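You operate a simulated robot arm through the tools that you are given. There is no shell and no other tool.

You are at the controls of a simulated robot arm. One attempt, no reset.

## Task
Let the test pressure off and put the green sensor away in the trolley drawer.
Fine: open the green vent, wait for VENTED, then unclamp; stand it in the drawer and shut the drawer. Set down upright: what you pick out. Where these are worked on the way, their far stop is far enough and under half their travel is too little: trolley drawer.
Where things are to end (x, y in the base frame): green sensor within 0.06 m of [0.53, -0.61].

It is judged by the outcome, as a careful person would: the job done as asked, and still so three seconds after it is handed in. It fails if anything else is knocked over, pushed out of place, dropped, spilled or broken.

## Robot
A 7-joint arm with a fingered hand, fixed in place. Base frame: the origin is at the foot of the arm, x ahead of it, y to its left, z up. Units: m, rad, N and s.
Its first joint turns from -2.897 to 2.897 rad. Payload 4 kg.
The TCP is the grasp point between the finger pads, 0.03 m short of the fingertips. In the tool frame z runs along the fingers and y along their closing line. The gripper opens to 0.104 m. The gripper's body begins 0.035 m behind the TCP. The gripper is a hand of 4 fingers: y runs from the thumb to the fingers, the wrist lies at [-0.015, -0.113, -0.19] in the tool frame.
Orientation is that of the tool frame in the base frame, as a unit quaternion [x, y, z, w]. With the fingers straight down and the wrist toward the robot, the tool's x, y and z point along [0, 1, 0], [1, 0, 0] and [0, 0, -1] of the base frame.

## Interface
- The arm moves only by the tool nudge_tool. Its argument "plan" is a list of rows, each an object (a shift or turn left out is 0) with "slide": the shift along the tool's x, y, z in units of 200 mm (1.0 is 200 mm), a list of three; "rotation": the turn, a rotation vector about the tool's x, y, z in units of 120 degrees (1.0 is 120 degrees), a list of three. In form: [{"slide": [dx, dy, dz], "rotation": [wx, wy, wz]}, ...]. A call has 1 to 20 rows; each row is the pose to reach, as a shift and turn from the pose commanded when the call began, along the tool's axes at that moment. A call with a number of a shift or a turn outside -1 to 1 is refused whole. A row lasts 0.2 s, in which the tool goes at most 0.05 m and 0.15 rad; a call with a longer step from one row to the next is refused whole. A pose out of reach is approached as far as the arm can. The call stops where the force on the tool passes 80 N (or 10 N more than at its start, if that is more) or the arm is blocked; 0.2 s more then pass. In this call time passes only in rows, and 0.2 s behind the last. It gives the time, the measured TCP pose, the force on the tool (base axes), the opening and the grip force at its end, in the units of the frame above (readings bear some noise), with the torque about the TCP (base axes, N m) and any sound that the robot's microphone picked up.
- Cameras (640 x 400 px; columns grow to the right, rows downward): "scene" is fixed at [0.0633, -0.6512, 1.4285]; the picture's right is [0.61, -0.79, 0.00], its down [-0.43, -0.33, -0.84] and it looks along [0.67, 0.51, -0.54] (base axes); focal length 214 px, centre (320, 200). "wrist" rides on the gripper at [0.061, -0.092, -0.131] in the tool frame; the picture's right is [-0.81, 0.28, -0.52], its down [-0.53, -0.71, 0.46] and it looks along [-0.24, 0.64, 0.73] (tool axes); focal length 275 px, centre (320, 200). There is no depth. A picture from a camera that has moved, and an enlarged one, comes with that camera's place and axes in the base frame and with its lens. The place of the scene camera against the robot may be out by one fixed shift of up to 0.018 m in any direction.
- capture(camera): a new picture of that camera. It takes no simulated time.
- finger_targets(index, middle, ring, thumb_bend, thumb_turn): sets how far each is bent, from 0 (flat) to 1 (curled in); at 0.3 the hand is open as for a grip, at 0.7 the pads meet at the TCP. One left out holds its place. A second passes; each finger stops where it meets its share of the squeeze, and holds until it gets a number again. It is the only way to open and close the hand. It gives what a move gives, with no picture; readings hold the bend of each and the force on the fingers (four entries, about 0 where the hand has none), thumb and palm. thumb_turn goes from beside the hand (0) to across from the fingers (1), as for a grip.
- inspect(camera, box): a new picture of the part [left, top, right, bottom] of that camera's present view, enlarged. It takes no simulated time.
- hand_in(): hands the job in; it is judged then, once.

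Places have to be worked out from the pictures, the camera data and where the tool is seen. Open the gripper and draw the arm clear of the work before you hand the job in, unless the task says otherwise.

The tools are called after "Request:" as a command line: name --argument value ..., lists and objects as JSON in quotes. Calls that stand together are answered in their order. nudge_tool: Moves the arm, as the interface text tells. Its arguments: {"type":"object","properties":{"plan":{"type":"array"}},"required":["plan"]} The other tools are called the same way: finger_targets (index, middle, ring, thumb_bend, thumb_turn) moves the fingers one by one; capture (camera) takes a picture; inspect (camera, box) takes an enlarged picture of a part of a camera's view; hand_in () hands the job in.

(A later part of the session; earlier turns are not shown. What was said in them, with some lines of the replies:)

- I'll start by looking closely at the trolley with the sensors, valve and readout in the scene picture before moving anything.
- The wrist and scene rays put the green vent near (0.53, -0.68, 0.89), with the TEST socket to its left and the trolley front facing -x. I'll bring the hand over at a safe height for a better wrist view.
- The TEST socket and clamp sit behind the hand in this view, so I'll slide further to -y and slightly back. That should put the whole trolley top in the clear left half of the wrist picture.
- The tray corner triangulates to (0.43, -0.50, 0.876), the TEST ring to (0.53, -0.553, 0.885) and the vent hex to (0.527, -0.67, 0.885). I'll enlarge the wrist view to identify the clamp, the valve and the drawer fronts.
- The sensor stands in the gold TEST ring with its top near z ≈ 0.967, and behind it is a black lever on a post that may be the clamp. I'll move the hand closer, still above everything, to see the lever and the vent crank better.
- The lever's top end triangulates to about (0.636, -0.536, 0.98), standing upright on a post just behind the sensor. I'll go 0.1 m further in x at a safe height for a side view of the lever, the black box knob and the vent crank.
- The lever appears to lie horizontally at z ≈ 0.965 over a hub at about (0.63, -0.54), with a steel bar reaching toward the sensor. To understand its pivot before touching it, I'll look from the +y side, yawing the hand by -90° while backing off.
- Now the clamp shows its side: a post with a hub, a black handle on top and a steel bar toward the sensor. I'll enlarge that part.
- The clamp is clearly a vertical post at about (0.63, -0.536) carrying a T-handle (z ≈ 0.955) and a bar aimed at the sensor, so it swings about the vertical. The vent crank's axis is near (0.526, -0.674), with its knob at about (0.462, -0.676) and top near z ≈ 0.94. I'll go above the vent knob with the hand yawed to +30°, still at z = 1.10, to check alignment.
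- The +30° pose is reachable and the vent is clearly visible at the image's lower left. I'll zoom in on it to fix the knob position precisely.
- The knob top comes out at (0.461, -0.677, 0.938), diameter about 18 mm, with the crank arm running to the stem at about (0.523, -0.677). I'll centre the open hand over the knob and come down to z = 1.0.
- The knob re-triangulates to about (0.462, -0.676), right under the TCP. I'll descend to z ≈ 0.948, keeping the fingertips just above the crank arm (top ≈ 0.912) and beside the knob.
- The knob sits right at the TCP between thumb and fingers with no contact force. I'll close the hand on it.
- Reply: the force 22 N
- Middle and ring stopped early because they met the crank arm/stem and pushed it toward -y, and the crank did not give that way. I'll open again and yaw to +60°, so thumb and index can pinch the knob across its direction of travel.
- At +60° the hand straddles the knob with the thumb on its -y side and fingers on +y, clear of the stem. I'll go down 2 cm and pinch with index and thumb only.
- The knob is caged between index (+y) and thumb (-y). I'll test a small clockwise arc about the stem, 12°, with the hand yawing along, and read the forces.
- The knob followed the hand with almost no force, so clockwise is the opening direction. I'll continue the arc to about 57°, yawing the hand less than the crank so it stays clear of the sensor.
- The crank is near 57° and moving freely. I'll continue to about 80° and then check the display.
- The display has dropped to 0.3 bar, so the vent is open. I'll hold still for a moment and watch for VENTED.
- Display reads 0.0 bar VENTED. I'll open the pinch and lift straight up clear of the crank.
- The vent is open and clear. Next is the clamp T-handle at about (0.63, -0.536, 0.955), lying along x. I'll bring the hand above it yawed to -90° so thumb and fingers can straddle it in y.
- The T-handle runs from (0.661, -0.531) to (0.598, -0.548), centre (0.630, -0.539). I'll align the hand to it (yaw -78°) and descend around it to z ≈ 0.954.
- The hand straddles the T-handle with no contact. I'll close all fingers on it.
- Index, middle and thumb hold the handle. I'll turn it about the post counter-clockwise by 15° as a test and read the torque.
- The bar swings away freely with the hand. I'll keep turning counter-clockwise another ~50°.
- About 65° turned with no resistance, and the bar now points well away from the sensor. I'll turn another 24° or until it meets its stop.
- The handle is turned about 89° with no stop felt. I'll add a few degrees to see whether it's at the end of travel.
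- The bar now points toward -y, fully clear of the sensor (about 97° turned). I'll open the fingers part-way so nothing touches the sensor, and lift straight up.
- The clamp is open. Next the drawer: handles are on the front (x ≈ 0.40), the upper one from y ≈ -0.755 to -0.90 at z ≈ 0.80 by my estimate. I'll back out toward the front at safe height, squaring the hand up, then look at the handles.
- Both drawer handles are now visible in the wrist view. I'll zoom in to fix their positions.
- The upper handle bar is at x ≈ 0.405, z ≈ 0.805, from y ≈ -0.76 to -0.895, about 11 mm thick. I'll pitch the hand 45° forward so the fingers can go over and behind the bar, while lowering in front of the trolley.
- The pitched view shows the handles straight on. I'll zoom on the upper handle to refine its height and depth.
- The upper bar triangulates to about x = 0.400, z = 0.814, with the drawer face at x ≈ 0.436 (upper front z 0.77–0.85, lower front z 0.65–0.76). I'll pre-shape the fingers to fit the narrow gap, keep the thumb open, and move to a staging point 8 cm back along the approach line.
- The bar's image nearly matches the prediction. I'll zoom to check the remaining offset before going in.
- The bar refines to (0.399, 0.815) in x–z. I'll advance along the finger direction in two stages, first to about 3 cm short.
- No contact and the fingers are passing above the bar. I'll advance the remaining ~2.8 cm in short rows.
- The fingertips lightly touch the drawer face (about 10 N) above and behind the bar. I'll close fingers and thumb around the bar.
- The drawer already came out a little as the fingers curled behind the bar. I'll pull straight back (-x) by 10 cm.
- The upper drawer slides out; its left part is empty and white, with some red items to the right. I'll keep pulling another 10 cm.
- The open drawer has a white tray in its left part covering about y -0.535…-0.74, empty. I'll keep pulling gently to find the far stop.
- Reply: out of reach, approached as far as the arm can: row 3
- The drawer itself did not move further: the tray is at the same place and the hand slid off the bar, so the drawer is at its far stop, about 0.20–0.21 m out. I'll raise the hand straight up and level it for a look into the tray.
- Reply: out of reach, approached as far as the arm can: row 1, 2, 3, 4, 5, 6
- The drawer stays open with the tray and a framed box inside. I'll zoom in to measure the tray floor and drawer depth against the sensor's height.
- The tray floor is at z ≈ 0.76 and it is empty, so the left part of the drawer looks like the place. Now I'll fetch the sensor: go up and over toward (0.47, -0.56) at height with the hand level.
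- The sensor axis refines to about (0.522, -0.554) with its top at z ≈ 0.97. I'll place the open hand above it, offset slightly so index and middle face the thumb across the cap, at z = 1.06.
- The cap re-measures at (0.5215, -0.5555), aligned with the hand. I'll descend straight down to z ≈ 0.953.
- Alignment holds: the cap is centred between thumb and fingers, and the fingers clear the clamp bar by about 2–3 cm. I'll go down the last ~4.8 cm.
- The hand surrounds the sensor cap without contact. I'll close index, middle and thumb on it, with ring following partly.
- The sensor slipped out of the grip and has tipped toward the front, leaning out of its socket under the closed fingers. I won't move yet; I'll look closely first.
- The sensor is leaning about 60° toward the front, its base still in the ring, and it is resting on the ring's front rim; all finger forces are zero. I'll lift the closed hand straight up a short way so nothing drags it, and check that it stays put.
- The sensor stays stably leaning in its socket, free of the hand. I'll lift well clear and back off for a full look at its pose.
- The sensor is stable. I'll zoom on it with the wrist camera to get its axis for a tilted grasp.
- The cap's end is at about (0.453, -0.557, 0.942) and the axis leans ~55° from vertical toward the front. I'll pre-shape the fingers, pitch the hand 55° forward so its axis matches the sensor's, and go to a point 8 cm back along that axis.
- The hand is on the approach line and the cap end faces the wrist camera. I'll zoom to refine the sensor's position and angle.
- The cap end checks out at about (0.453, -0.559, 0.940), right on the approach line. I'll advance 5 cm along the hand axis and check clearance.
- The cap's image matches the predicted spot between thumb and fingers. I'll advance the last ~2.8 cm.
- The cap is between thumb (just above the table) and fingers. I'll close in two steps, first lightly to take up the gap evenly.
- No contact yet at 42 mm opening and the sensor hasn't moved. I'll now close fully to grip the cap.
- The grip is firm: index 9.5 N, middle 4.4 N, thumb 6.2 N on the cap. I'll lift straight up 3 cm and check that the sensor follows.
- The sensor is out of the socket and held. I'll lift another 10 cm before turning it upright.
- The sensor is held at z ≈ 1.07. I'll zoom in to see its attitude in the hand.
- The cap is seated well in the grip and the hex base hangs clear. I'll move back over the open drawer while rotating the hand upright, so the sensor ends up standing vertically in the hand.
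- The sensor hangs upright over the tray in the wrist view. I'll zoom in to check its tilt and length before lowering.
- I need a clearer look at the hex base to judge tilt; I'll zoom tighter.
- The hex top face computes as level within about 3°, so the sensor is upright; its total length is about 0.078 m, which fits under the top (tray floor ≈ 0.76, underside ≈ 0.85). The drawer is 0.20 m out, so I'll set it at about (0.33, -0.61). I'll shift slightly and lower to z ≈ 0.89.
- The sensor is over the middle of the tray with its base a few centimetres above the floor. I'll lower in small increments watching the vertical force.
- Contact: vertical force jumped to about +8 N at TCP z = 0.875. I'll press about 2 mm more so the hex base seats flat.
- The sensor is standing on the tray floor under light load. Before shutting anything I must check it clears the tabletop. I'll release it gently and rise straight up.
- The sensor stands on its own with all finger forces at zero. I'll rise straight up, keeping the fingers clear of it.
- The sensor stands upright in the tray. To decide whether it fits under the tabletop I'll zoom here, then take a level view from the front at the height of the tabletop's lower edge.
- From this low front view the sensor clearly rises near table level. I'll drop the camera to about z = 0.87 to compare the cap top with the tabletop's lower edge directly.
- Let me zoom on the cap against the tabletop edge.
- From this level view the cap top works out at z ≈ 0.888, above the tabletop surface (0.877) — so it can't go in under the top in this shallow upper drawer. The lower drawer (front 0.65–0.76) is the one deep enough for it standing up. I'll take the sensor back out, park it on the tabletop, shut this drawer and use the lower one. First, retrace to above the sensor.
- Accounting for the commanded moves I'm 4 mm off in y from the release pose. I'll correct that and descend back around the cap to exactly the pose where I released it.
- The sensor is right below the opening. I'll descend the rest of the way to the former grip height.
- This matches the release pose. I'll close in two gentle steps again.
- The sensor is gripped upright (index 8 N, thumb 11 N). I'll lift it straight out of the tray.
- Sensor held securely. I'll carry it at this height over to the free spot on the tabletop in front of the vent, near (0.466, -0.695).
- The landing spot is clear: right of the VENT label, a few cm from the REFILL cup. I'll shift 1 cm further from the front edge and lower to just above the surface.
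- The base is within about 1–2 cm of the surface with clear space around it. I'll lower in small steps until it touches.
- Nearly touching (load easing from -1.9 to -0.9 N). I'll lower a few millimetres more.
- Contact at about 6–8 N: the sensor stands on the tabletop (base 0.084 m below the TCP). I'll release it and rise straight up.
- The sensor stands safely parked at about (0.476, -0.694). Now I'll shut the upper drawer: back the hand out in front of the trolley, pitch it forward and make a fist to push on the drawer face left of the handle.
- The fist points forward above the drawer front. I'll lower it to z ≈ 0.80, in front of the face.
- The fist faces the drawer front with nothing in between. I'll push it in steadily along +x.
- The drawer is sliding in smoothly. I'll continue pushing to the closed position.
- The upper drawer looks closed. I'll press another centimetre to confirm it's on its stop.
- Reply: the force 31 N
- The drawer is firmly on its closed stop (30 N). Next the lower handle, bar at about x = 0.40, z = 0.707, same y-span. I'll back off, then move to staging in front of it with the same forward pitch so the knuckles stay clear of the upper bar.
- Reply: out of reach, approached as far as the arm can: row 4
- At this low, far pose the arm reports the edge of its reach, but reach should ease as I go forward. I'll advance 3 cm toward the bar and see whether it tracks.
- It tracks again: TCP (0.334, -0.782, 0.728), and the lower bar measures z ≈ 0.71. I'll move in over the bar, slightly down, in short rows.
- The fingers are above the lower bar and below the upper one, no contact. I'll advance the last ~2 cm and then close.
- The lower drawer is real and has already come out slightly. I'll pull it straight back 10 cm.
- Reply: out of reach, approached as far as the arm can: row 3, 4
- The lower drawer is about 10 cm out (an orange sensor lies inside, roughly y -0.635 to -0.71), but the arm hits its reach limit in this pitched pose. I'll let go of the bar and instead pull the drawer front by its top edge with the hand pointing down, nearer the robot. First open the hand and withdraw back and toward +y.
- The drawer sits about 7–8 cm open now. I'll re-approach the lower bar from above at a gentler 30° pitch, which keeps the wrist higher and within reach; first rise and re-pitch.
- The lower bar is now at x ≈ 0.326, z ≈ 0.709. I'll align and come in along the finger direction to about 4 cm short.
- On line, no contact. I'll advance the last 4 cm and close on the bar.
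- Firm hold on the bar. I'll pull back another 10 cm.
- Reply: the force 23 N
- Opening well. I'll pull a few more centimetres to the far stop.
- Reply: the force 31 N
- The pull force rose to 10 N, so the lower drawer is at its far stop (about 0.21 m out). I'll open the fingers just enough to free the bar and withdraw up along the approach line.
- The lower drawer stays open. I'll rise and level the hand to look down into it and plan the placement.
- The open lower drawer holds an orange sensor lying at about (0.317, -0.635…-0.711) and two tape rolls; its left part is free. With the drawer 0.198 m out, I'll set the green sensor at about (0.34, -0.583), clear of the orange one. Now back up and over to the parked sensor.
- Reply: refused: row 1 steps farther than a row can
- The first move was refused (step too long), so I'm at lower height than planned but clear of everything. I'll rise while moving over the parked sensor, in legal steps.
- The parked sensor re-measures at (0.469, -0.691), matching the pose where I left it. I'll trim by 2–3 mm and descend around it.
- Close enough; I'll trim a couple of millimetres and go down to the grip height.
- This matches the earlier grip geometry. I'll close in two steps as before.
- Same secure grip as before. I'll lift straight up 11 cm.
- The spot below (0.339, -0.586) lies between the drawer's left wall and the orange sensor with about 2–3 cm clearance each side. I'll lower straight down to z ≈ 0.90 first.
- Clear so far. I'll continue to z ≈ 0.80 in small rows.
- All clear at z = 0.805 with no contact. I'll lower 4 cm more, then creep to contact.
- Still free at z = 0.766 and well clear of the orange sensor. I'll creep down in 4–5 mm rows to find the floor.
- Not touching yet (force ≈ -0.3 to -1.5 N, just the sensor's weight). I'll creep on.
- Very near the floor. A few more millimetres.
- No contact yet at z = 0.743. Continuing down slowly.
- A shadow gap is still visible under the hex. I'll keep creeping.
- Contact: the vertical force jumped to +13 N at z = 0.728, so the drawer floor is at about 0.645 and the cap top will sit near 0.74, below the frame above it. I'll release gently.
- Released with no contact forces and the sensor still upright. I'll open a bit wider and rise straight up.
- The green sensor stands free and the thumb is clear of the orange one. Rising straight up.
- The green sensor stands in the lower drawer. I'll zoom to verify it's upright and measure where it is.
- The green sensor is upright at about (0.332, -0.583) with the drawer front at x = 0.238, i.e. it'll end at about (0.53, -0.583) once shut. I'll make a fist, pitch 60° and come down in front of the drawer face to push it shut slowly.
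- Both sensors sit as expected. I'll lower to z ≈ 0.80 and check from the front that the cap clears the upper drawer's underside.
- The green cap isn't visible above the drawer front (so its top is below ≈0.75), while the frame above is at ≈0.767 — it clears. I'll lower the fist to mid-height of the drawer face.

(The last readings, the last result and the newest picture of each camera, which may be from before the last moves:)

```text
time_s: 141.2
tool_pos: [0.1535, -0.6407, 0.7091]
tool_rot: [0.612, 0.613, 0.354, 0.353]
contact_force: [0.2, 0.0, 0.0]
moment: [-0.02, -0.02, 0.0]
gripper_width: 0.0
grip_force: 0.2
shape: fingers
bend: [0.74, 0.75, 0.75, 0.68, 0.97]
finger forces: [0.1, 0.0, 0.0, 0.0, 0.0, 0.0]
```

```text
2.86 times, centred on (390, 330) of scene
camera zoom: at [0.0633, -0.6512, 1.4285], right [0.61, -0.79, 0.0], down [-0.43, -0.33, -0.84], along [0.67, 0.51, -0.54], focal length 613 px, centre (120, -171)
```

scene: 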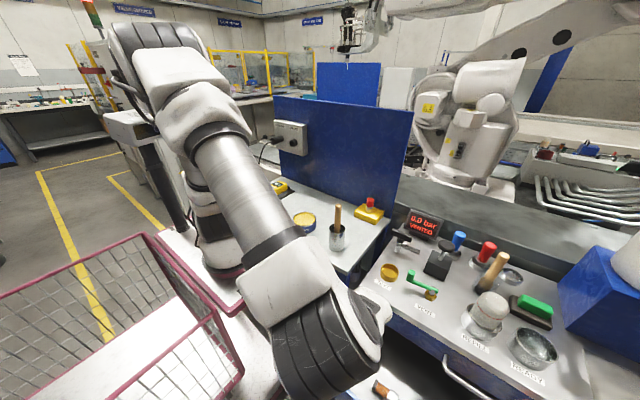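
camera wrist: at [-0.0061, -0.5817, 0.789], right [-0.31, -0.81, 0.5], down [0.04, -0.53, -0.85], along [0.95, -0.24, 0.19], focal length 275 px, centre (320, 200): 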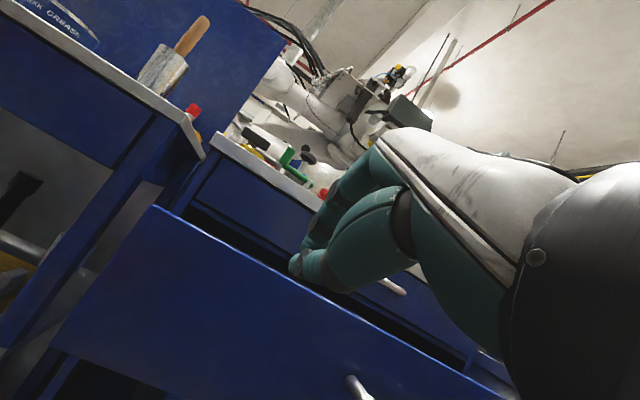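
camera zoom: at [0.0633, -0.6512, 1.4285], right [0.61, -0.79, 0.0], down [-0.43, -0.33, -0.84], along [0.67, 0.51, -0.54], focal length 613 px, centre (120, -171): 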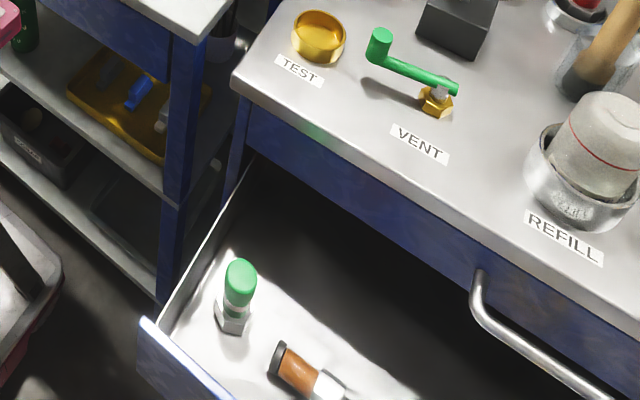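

Now a slow push along +x, 1 cm per row (5 cm/s).

Request:
nudge_tool --plan '[{"slide": [0, 0.025, 0.0433]}, {"slide": [0, 0.05, 0.0866]}, {"slide": [0, 0.075, 0.13]}, {"slide": [0, 0.1, 0.1732]}, {"slide": [0, 0.12, 0.2078]}, {"slide": [0, 0.14, 0.2425]}, {"slide": [0, 0.16, 0.2771]}, {"slide": [0, 0.18, 0.3118]}, {"slide": [0, 0.2, 0.3464]}, {"slide": [0, 0.22, 0.381]}, {"slide": [0, 0.24, 0.4157]}]'

Request:
inspect --camera "scene" --box '[320, 260, 500, 400]'

```text
time_s: 143.6
tool_pos: [0.2494, -0.642, 0.7115]
tool_rot: [0.611, 0.614, 0.355, 0.352]
contact_force: [0.7, -0.1, 0.7]
moment: [0.02, -0.02, 0.01]
gripper_width: 0.0001
grip_force: 0.1
shape: fingers
bend: [0.74, 0.75, 0.75, 0.68, 0.97]
finger forces: [0.1, 0.0, 0.0, 0.0, 0.0, 0.1]
```

```text
2.86 times, centred on (410, 330) of scene
camera zoom: at [0.0633, -0.6512, 1.4285], right [0.61, -0.79, 0.0], down [-0.43, -0.33, -0.84], along [0.67, 0.51, -0.54], focal length 613 px, centre (63, -171)
```

zoom: 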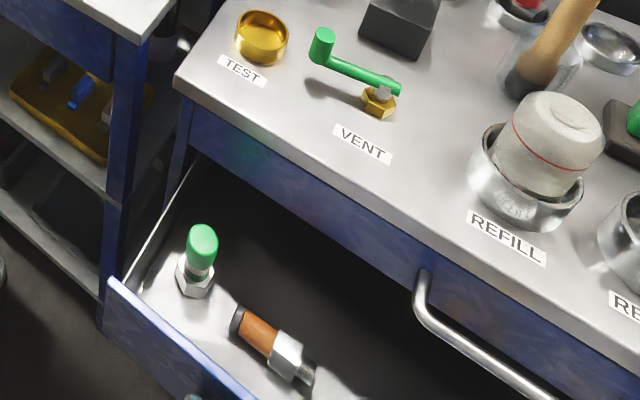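

The drawer is sliding in with the sensor standing still. I'll continue at the same slow pace.

Request:
nudge_tool --plan '[{"slide": [0, 0.02, 0.0346]}, {"slide": [0, 0.04, 0.0693]}, {"slide": [0, 0.06, 0.1039]}, {"slide": [0, 0.08, 0.1386]}, {"slide": [0, 0.1, 0.1732]}, {"slide": [0, 0.12, 0.2078]}, {"slide": [0, 0.14, 0.2425]}, {"slide": [0, 0.16, 0.2771]}, {"slide": [0, 0.18, 0.3118]}, {"slide": [0, 0.2, 0.3464]}]'

Request:
inspect --camera "scene" --box '[320, 260, 500, 400]'

```text
time_s: 145.8
tool_pos: [0.3284, -0.6417, 0.7114]
tool_rot: [0.612, 0.614, 0.354, 0.352]
contact_force: [0.4, 0.2, -0.2]
moment: [0.01, -0.01, 0.03]
gripper_width: 0.0
grip_force: 0.0
shape: fingers
bend: [0.74, 0.75, 0.75, 0.68, 0.97]
finger forces: [0.1, 0.1, 0.1, 0.0, 0.0, 0.0]
```

```text
2.86 times, centred on (410, 330) of scene
camera zoom: at [0.0633, -0.6512, 1.4285], right [0.61, -0.79, 0.0], down [-0.43, -0.33, -0.84], along [0.67, 0.51, -0.54], focal length 613 px, centre (63, -171)
```

zoom: 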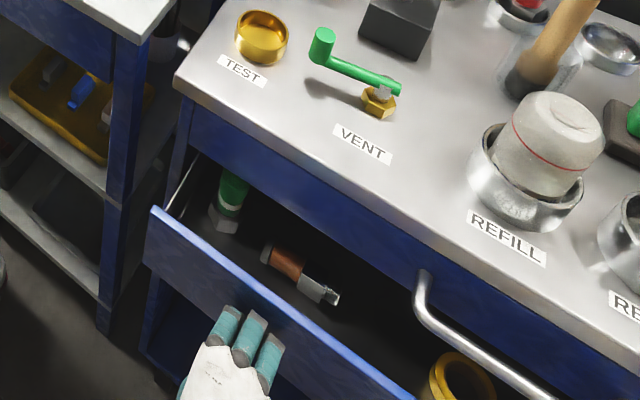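

The cap is now passing beneath the upper drawer face without contact. I'll continue even slower.

Request:
nudge_tool --plan '[{"slide": [0, 0.015, 0.026]}, {"slide": [0, 0.03, 0.052]}, {"slide": [0, 0.045, 0.0779]}, {"slide": [0, 0.06, 0.1039]}, {"slide": [0, 0.075, 0.1299]}, {"slide": [0, 0.09, 0.1559]}, {"slide": [0, 0.105, 0.1819]}, {"slide": [0, 0.12, 0.2078]}, {"slide": [0, 0.135, 0.2338]}, {"slide": [0, 0.15, 0.2598]}]'

Request:
inspect --camera "scene" --box '[320, 260, 500, 400]'

```text
time_s: 148.0
tool_pos: [0.3902, -0.6421, 0.7095]
tool_rot: [0.612, 0.614, 0.354, 0.352]
contact_force: [0.3, 0.3, -0.2]
moment: [-0.02, -0.01, -0.02]
gripper_width: 0.0002
grip_force: 0.2
shape: fingers
bend: [0.74, 0.75, 0.75, 0.68, 0.97]
finger forces: [0.1, 0.0, 0.0, 0.0, 0.0, 0.1]
```

```text
2.86 times, centred on (410, 330) of scene
camera zoom: at [0.0633, -0.6512, 1.4285], right [0.61, -0.79, 0.0], down [-0.43, -0.33, -0.84], along [0.67, 0.51, -0.54], focal length 613 px, centre (63, -171)
```

zoom: 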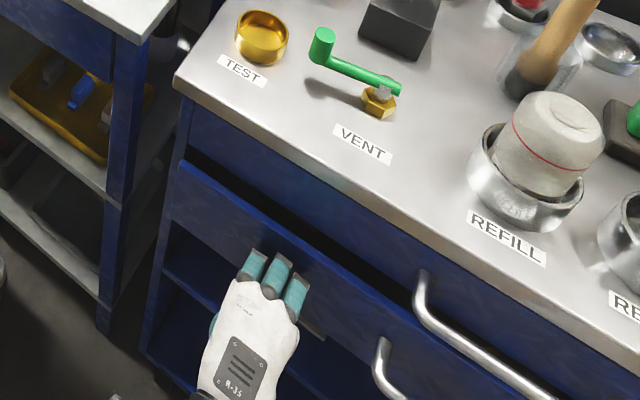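

Almost closed with no resistance. I'll finish with 3–4 mm rows until it reaches its stop.

Request:
nudge_tool --plan '[{"slide": [0, 0.009, 0.0156]}, {"slide": [0, 0.018, 0.0312]}, {"slide": [0, 0.027, 0.0468]}, {"slide": [0, 0.036, 0.0624]}, {"slide": [0, 0.044, 0.0762]}]'

Request:
inspect --camera "scene" --box '[320, 260, 500, 400]'

```text
time_s: 149.2
tool_pos: [0.4065, -0.6415, 0.7086]
tool_rot: [0.611, 0.614, 0.354, 0.351]
contact_force: [-0.2, -0.3, -0.3]
moment: [-0.02, -0.02, 0.02]
gripper_width: 0.0001
grip_force: 0.0
shape: fingers
bend: [0.74, 0.75, 0.75, 0.68, 0.97]
finger forces: [0.0, 0.3, 0.0, 0.1, 0.0, 0.1]
```

```text
2.86 times, centred on (410, 330) of scene
camera zoom: at [0.0633, -0.6512, 1.4285], right [0.61, -0.79, 0.0], down [-0.43, -0.33, -0.84], along [0.67, 0.51, -0.54], focal length 613 px, centre (63, -171)
```

zoom: 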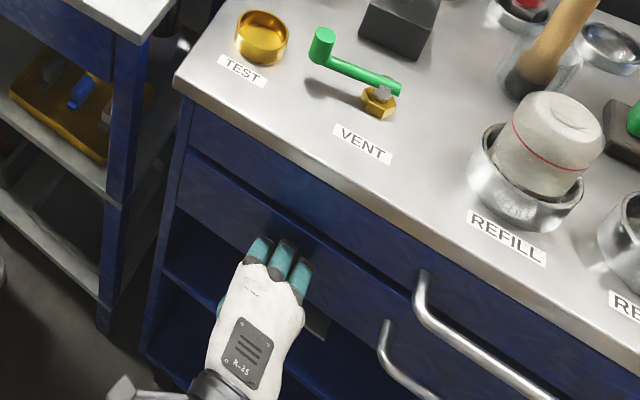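

Looks shut or within a few millimetres. I'll press gently to confirm it's on the stop.

Request:
nudge_tool --plan '[{"slide": [0, 0.006, 0.0104]}, {"slide": [0, 0.012, 0.0208]}, {"slide": [0, 0.018, 0.0312]}]'

Request:
inspect --camera "scene" --box '[320, 260, 500, 400]'

```text
time_s: 150.0
tool_pos: [0.4114, -0.6412, 0.7102]
tool_rot: [0.613, 0.612, 0.353, 0.354]
contact_force: [-19.1, 1.1, 6.0]
moment: [0.0, -0.01, -0.04]
gripper_width: 0.0
grip_force: 12.0
shape: fingers
bend: [0.75, 0.76, 0.75, 0.68, 0.97]
finger forces: [6.7, 8.5, 0.1, 0.0, 8.7, 0.1]
```

```text
2.86 times, centred on (410, 330) of scene
camera zoom: at [0.0633, -0.6512, 1.4285], right [0.61, -0.79, 0.0], down [-0.43, -0.33, -0.84], along [0.67, 0.51, -0.54], focal length 613 px, centre (63, -171)
```

zoom: 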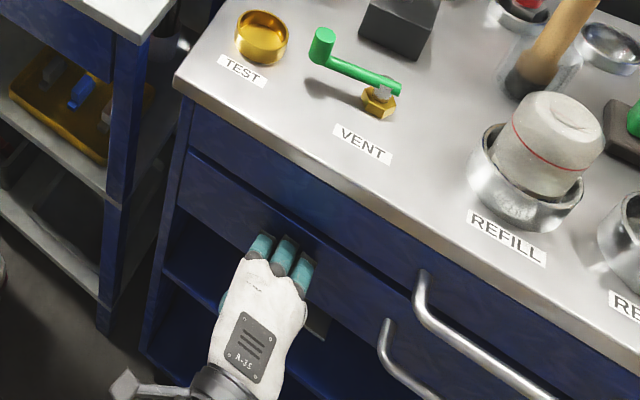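

The lower drawer is on its closed stop (19 N). I'll back away from it, straight along -x.

Request:
nudge_tool --plan '[{"slide": [0, -0.06, -0.104]}, {"slide": [0, -0.15, -0.26]}, {"slide": [0, -0.25, -0.433]}, {"slide": [0, -0.35, -0.606]}]'

Request:
nudge_tool --plan '[{"slide": [0, 0.17, -0.1]}, {"slide": [0, 0.34, -0.2]}, {"slide": [0, 0.51, -0.3]}, {"slide": [0, 0.68, -0.4]}, {"slide": [0, 0.85, -0.49]}]'

Request:
finger_targets --index 0.3 --middle 0.3 --ring 0.3 --thumb_bend 0.3

Request:
capture --camera "wrist"

Request:
capture --camera "scene"

```text
time_s: 151.0
tool_pos: [0.2762, -0.6426, 0.7097]
tool_rot: [0.612, 0.614, 0.353, 0.352]
contact_force: [0.0, -0.6, 1.4]
moment: [0.0, 0.01, -0.01]
gripper_width: 0.0001
grip_force: 0.1
shape: fingers
bend: [0.75, 0.75, 0.75, 0.68, 0.97]
finger forces: [0.0, 0.0, 0.0, 0.0, 0.0, 0.0]
```

```text
time_s: 152.2
tool_pos: [0.2716, -0.6428, 0.9086]
tool_rot: [0.612, 0.613, 0.354, 0.352]
contact_force: [0.2, -0.2, 0.4]
moment: [0.01, -0.01, -0.01]
gripper_width: 0.0001
grip_force: 0.1
shape: fingers
bend: [0.75, 0.75, 0.75, 0.68, 0.97]
finger forces: [0.1, 0.1, 0.1, 0.1, 0.0, 0.1]
```

```text
time_s: 153.2
tool_pos: [0.2723, -0.6424, 0.9089]
tool_rot: [0.612, 0.613, 0.353, 0.353]
contact_force: [1.0, 0.2, -0.8]
moment: [0.0, -0.02, -0.03]
gripper_width: 0.1028
grip_force: 0.0
shape: fingers
bend: [0.3, 0.3, 0.3, 0.3, 0.97]
finger forces: [0.0, 0.0, 0.1, 0.0, 0.1, 0.1]
```

```text
taken
camera wrist: at [0.1134, -0.5818, 0.8956], right [-0.31, -0.81, 0.5], down [0.04, -0.53, -0.85], along [0.95, -0.24, 0.19], focal length 275 px, centre (320, 200)
```

wrist: 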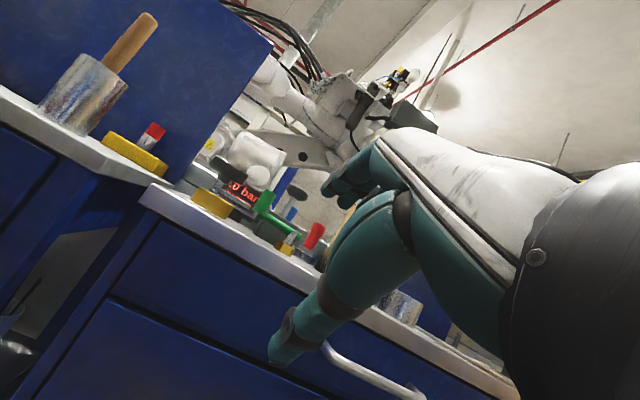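

```text
taken
```

scene: 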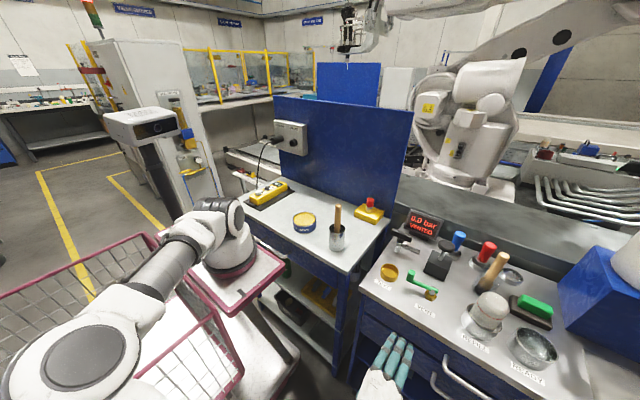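

Both drawers look closed and everything else is in place. I'll raise the hand and level it well clear of the trolley.

Request:
nudge_tool --plan '[{"slide": [0, 0.16, -0.1]}, {"slide": [0, 0.33, -0.2], "rotation": [0.0625, 0, 0]}, {"slide": [0.05, 0.48, -0.3], "rotation": [0.125, 0, 0]}, {"slide": [0.1, 0.6, -0.38], "rotation": [0.1875, 0, 0]}, {"slide": [0.15, 0.7, -0.45], "rotation": [0.25, 0, 0]}, {"slide": [0.2, 0.78, -0.5], "rotation": [0.3125, 0, 0]}, {"slide": [0.25, 0.84, -0.55], "rotation": [0.375, 0, 0]}, {"slide": [0.3, 0.88, -0.58], "rotation": [0.4375, 0, 0]}, {"slide": [0.35, 0.9, -0.6], "rotation": [0.5, 0, 0]}]'

Request:
capture --camera "wrist"

Request:
capture --camera "scene"

Request:
inspect --camera "scene" --box '[340, 200, 560, 400]'

```text
time_s: 155.2
tool_pos: [0.2607, -0.5735, 1.123]
tool_rot: [0.706, 0.708, -0.001, -0.002]
contact_force: [0.2, 0.2, -0.3]
moment: [0.06, 0.02, 0.03]
gripper_width: 0.1028
grip_force: 0.0
shape: fingers
bend: [0.3, 0.3, 0.3, 0.3, 0.97]
finger forces: [0.0, 0.0, 0.0, 0.1, 0.0, 0.1]
```

```text
taken
camera wrist: at [0.169, -0.5124, 1.2534], right [0.28, -0.81, 0.52], down [-0.71, -0.53, -0.45], along [0.64, -0.24, -0.73], focal length 275 px, centre (320, 200)
```

wrist: 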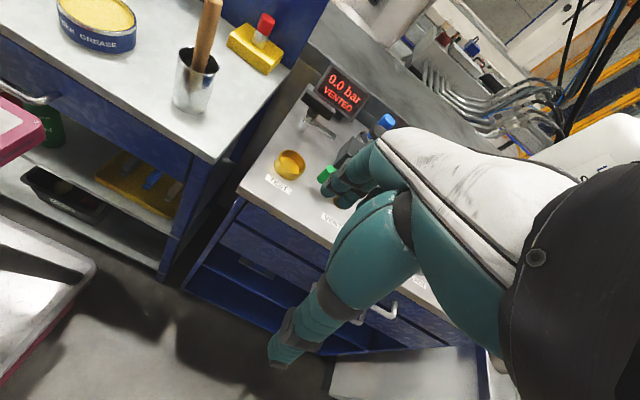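

```text
taken
```

scene: 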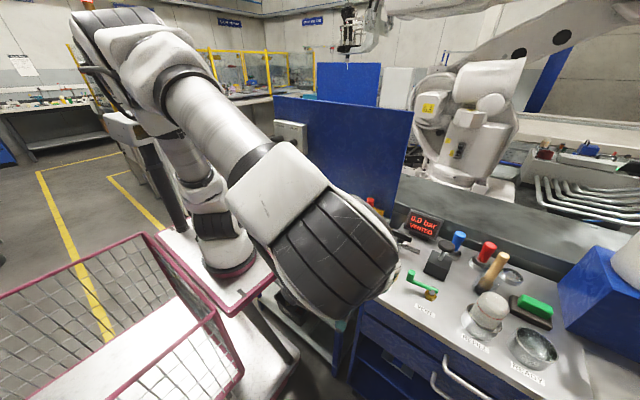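

```text
2.00 times, centred on (450, 300) of scene
camera zoom: at [0.0633, -0.6512, 1.4285], right [0.61, -0.79, 0.0], down [-0.43, -0.33, -0.84], along [0.67, 0.51, -0.54], focal length 429 px, centre (60, 0)
```

zoom: 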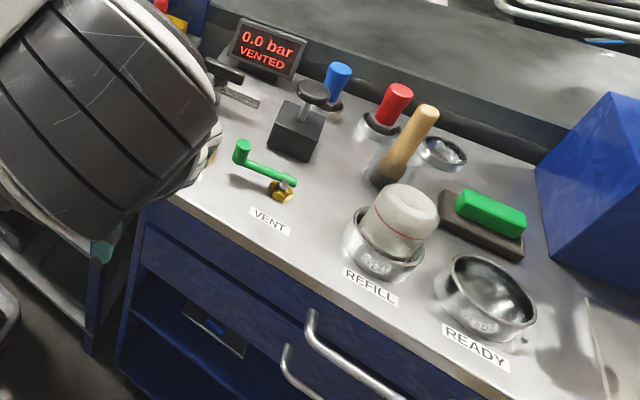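

Both drawers are shut, the display reads 0.0 bar VENTED, and nothing else on the trolley has shifted. I'll move the open hand a little further away before handing in.

Request:
nudge_tool --plan '[{"slide": [0.1, 0, -0.15]}, {"slide": [0.2, 0, -0.3]}, {"slide": [0.35, 0, -0.45]}, {"slide": [0.5, 0, -0.6]}, {"slide": [0.65, 0, -0.75]}]'

Request:
capture --camera "scene"

Request:
capture --camera "wrist"

```text
time_s: 156.4
tool_pos: [0.2596, -0.4396, 1.2723]
tool_rot: [0.706, 0.708, 0.0, -0.001]
contact_force: [-0.3, -0.8, -0.5]
moment: [0.05, -0.02, 0.04]
gripper_width: 0.1028
grip_force: 0.0
shape: fingers
bend: [0.3, 0.3, 0.3, 0.3, 0.97]
finger forces: [0.0, 0.0, 0.0, 0.1, 0.0, 0.0]
```

```text
taken
```

scene: 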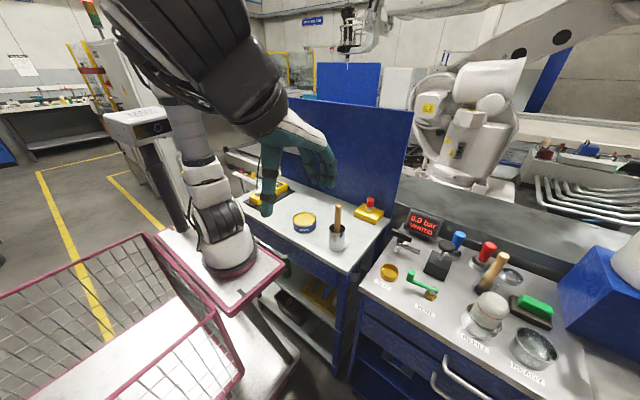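

```text
taken
camera wrist: at [0.1682, -0.3786, 1.4038], right [0.28, -0.81, 0.52], down [-0.71, -0.53, -0.45], along [0.64, -0.24, -0.73], focal length 275 px, centre (320, 200)
```

wrist: 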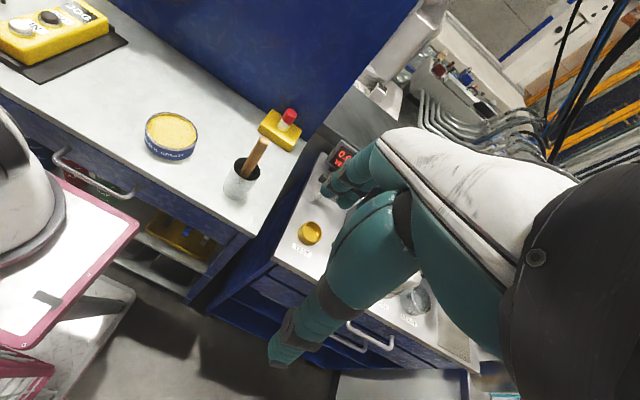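

The scene is settled: pressure is vented, the clamp is open, the sensor is standing in the shut lower drawer at about (0.53, -0.585), and the hand is open and clear. Handing in.

Request:
hand_in

```text
The job is handed in.
```

The test pressure is off and the green sensor is standing in the trolley's lower drawer, which is shut. I've handed the job in but got no verdict back. I didn't reopen the drawer to look inside once it was shut.

- **Vent and clamp:** I opened the green vent and waited until the display read 0.0 bar VENTED. Only then did I swing the clamp off the sensor. Both are still open.
- **Sensor position:** From the readings I had, it ends at about x 0.53, y −0.585, roughly 0.025 m from the target. It was upright when I let go of it. I shut the drawer slowly, and the sensor was still standing when it passed out of view near the end.
- **One slip:** My first grasp tipped the sensor over in its socket. It stayed leaning there, so I gripped it as it lay and lifted it out. It did not fall.
- **Which drawer:** I first stood it in the upper drawer, but its top came above the tabletop, so that drawer could not have shut over it. I parked it briefly on the tabletop, shut the upper drawer and used the lower one. The lower drawer already held an orange sensor lying on its side and some tape rolls. I set the green one clear of them.

In the last pictures nothing else on the trolley looks moved or knocked over. The hand is open and clear of the work.
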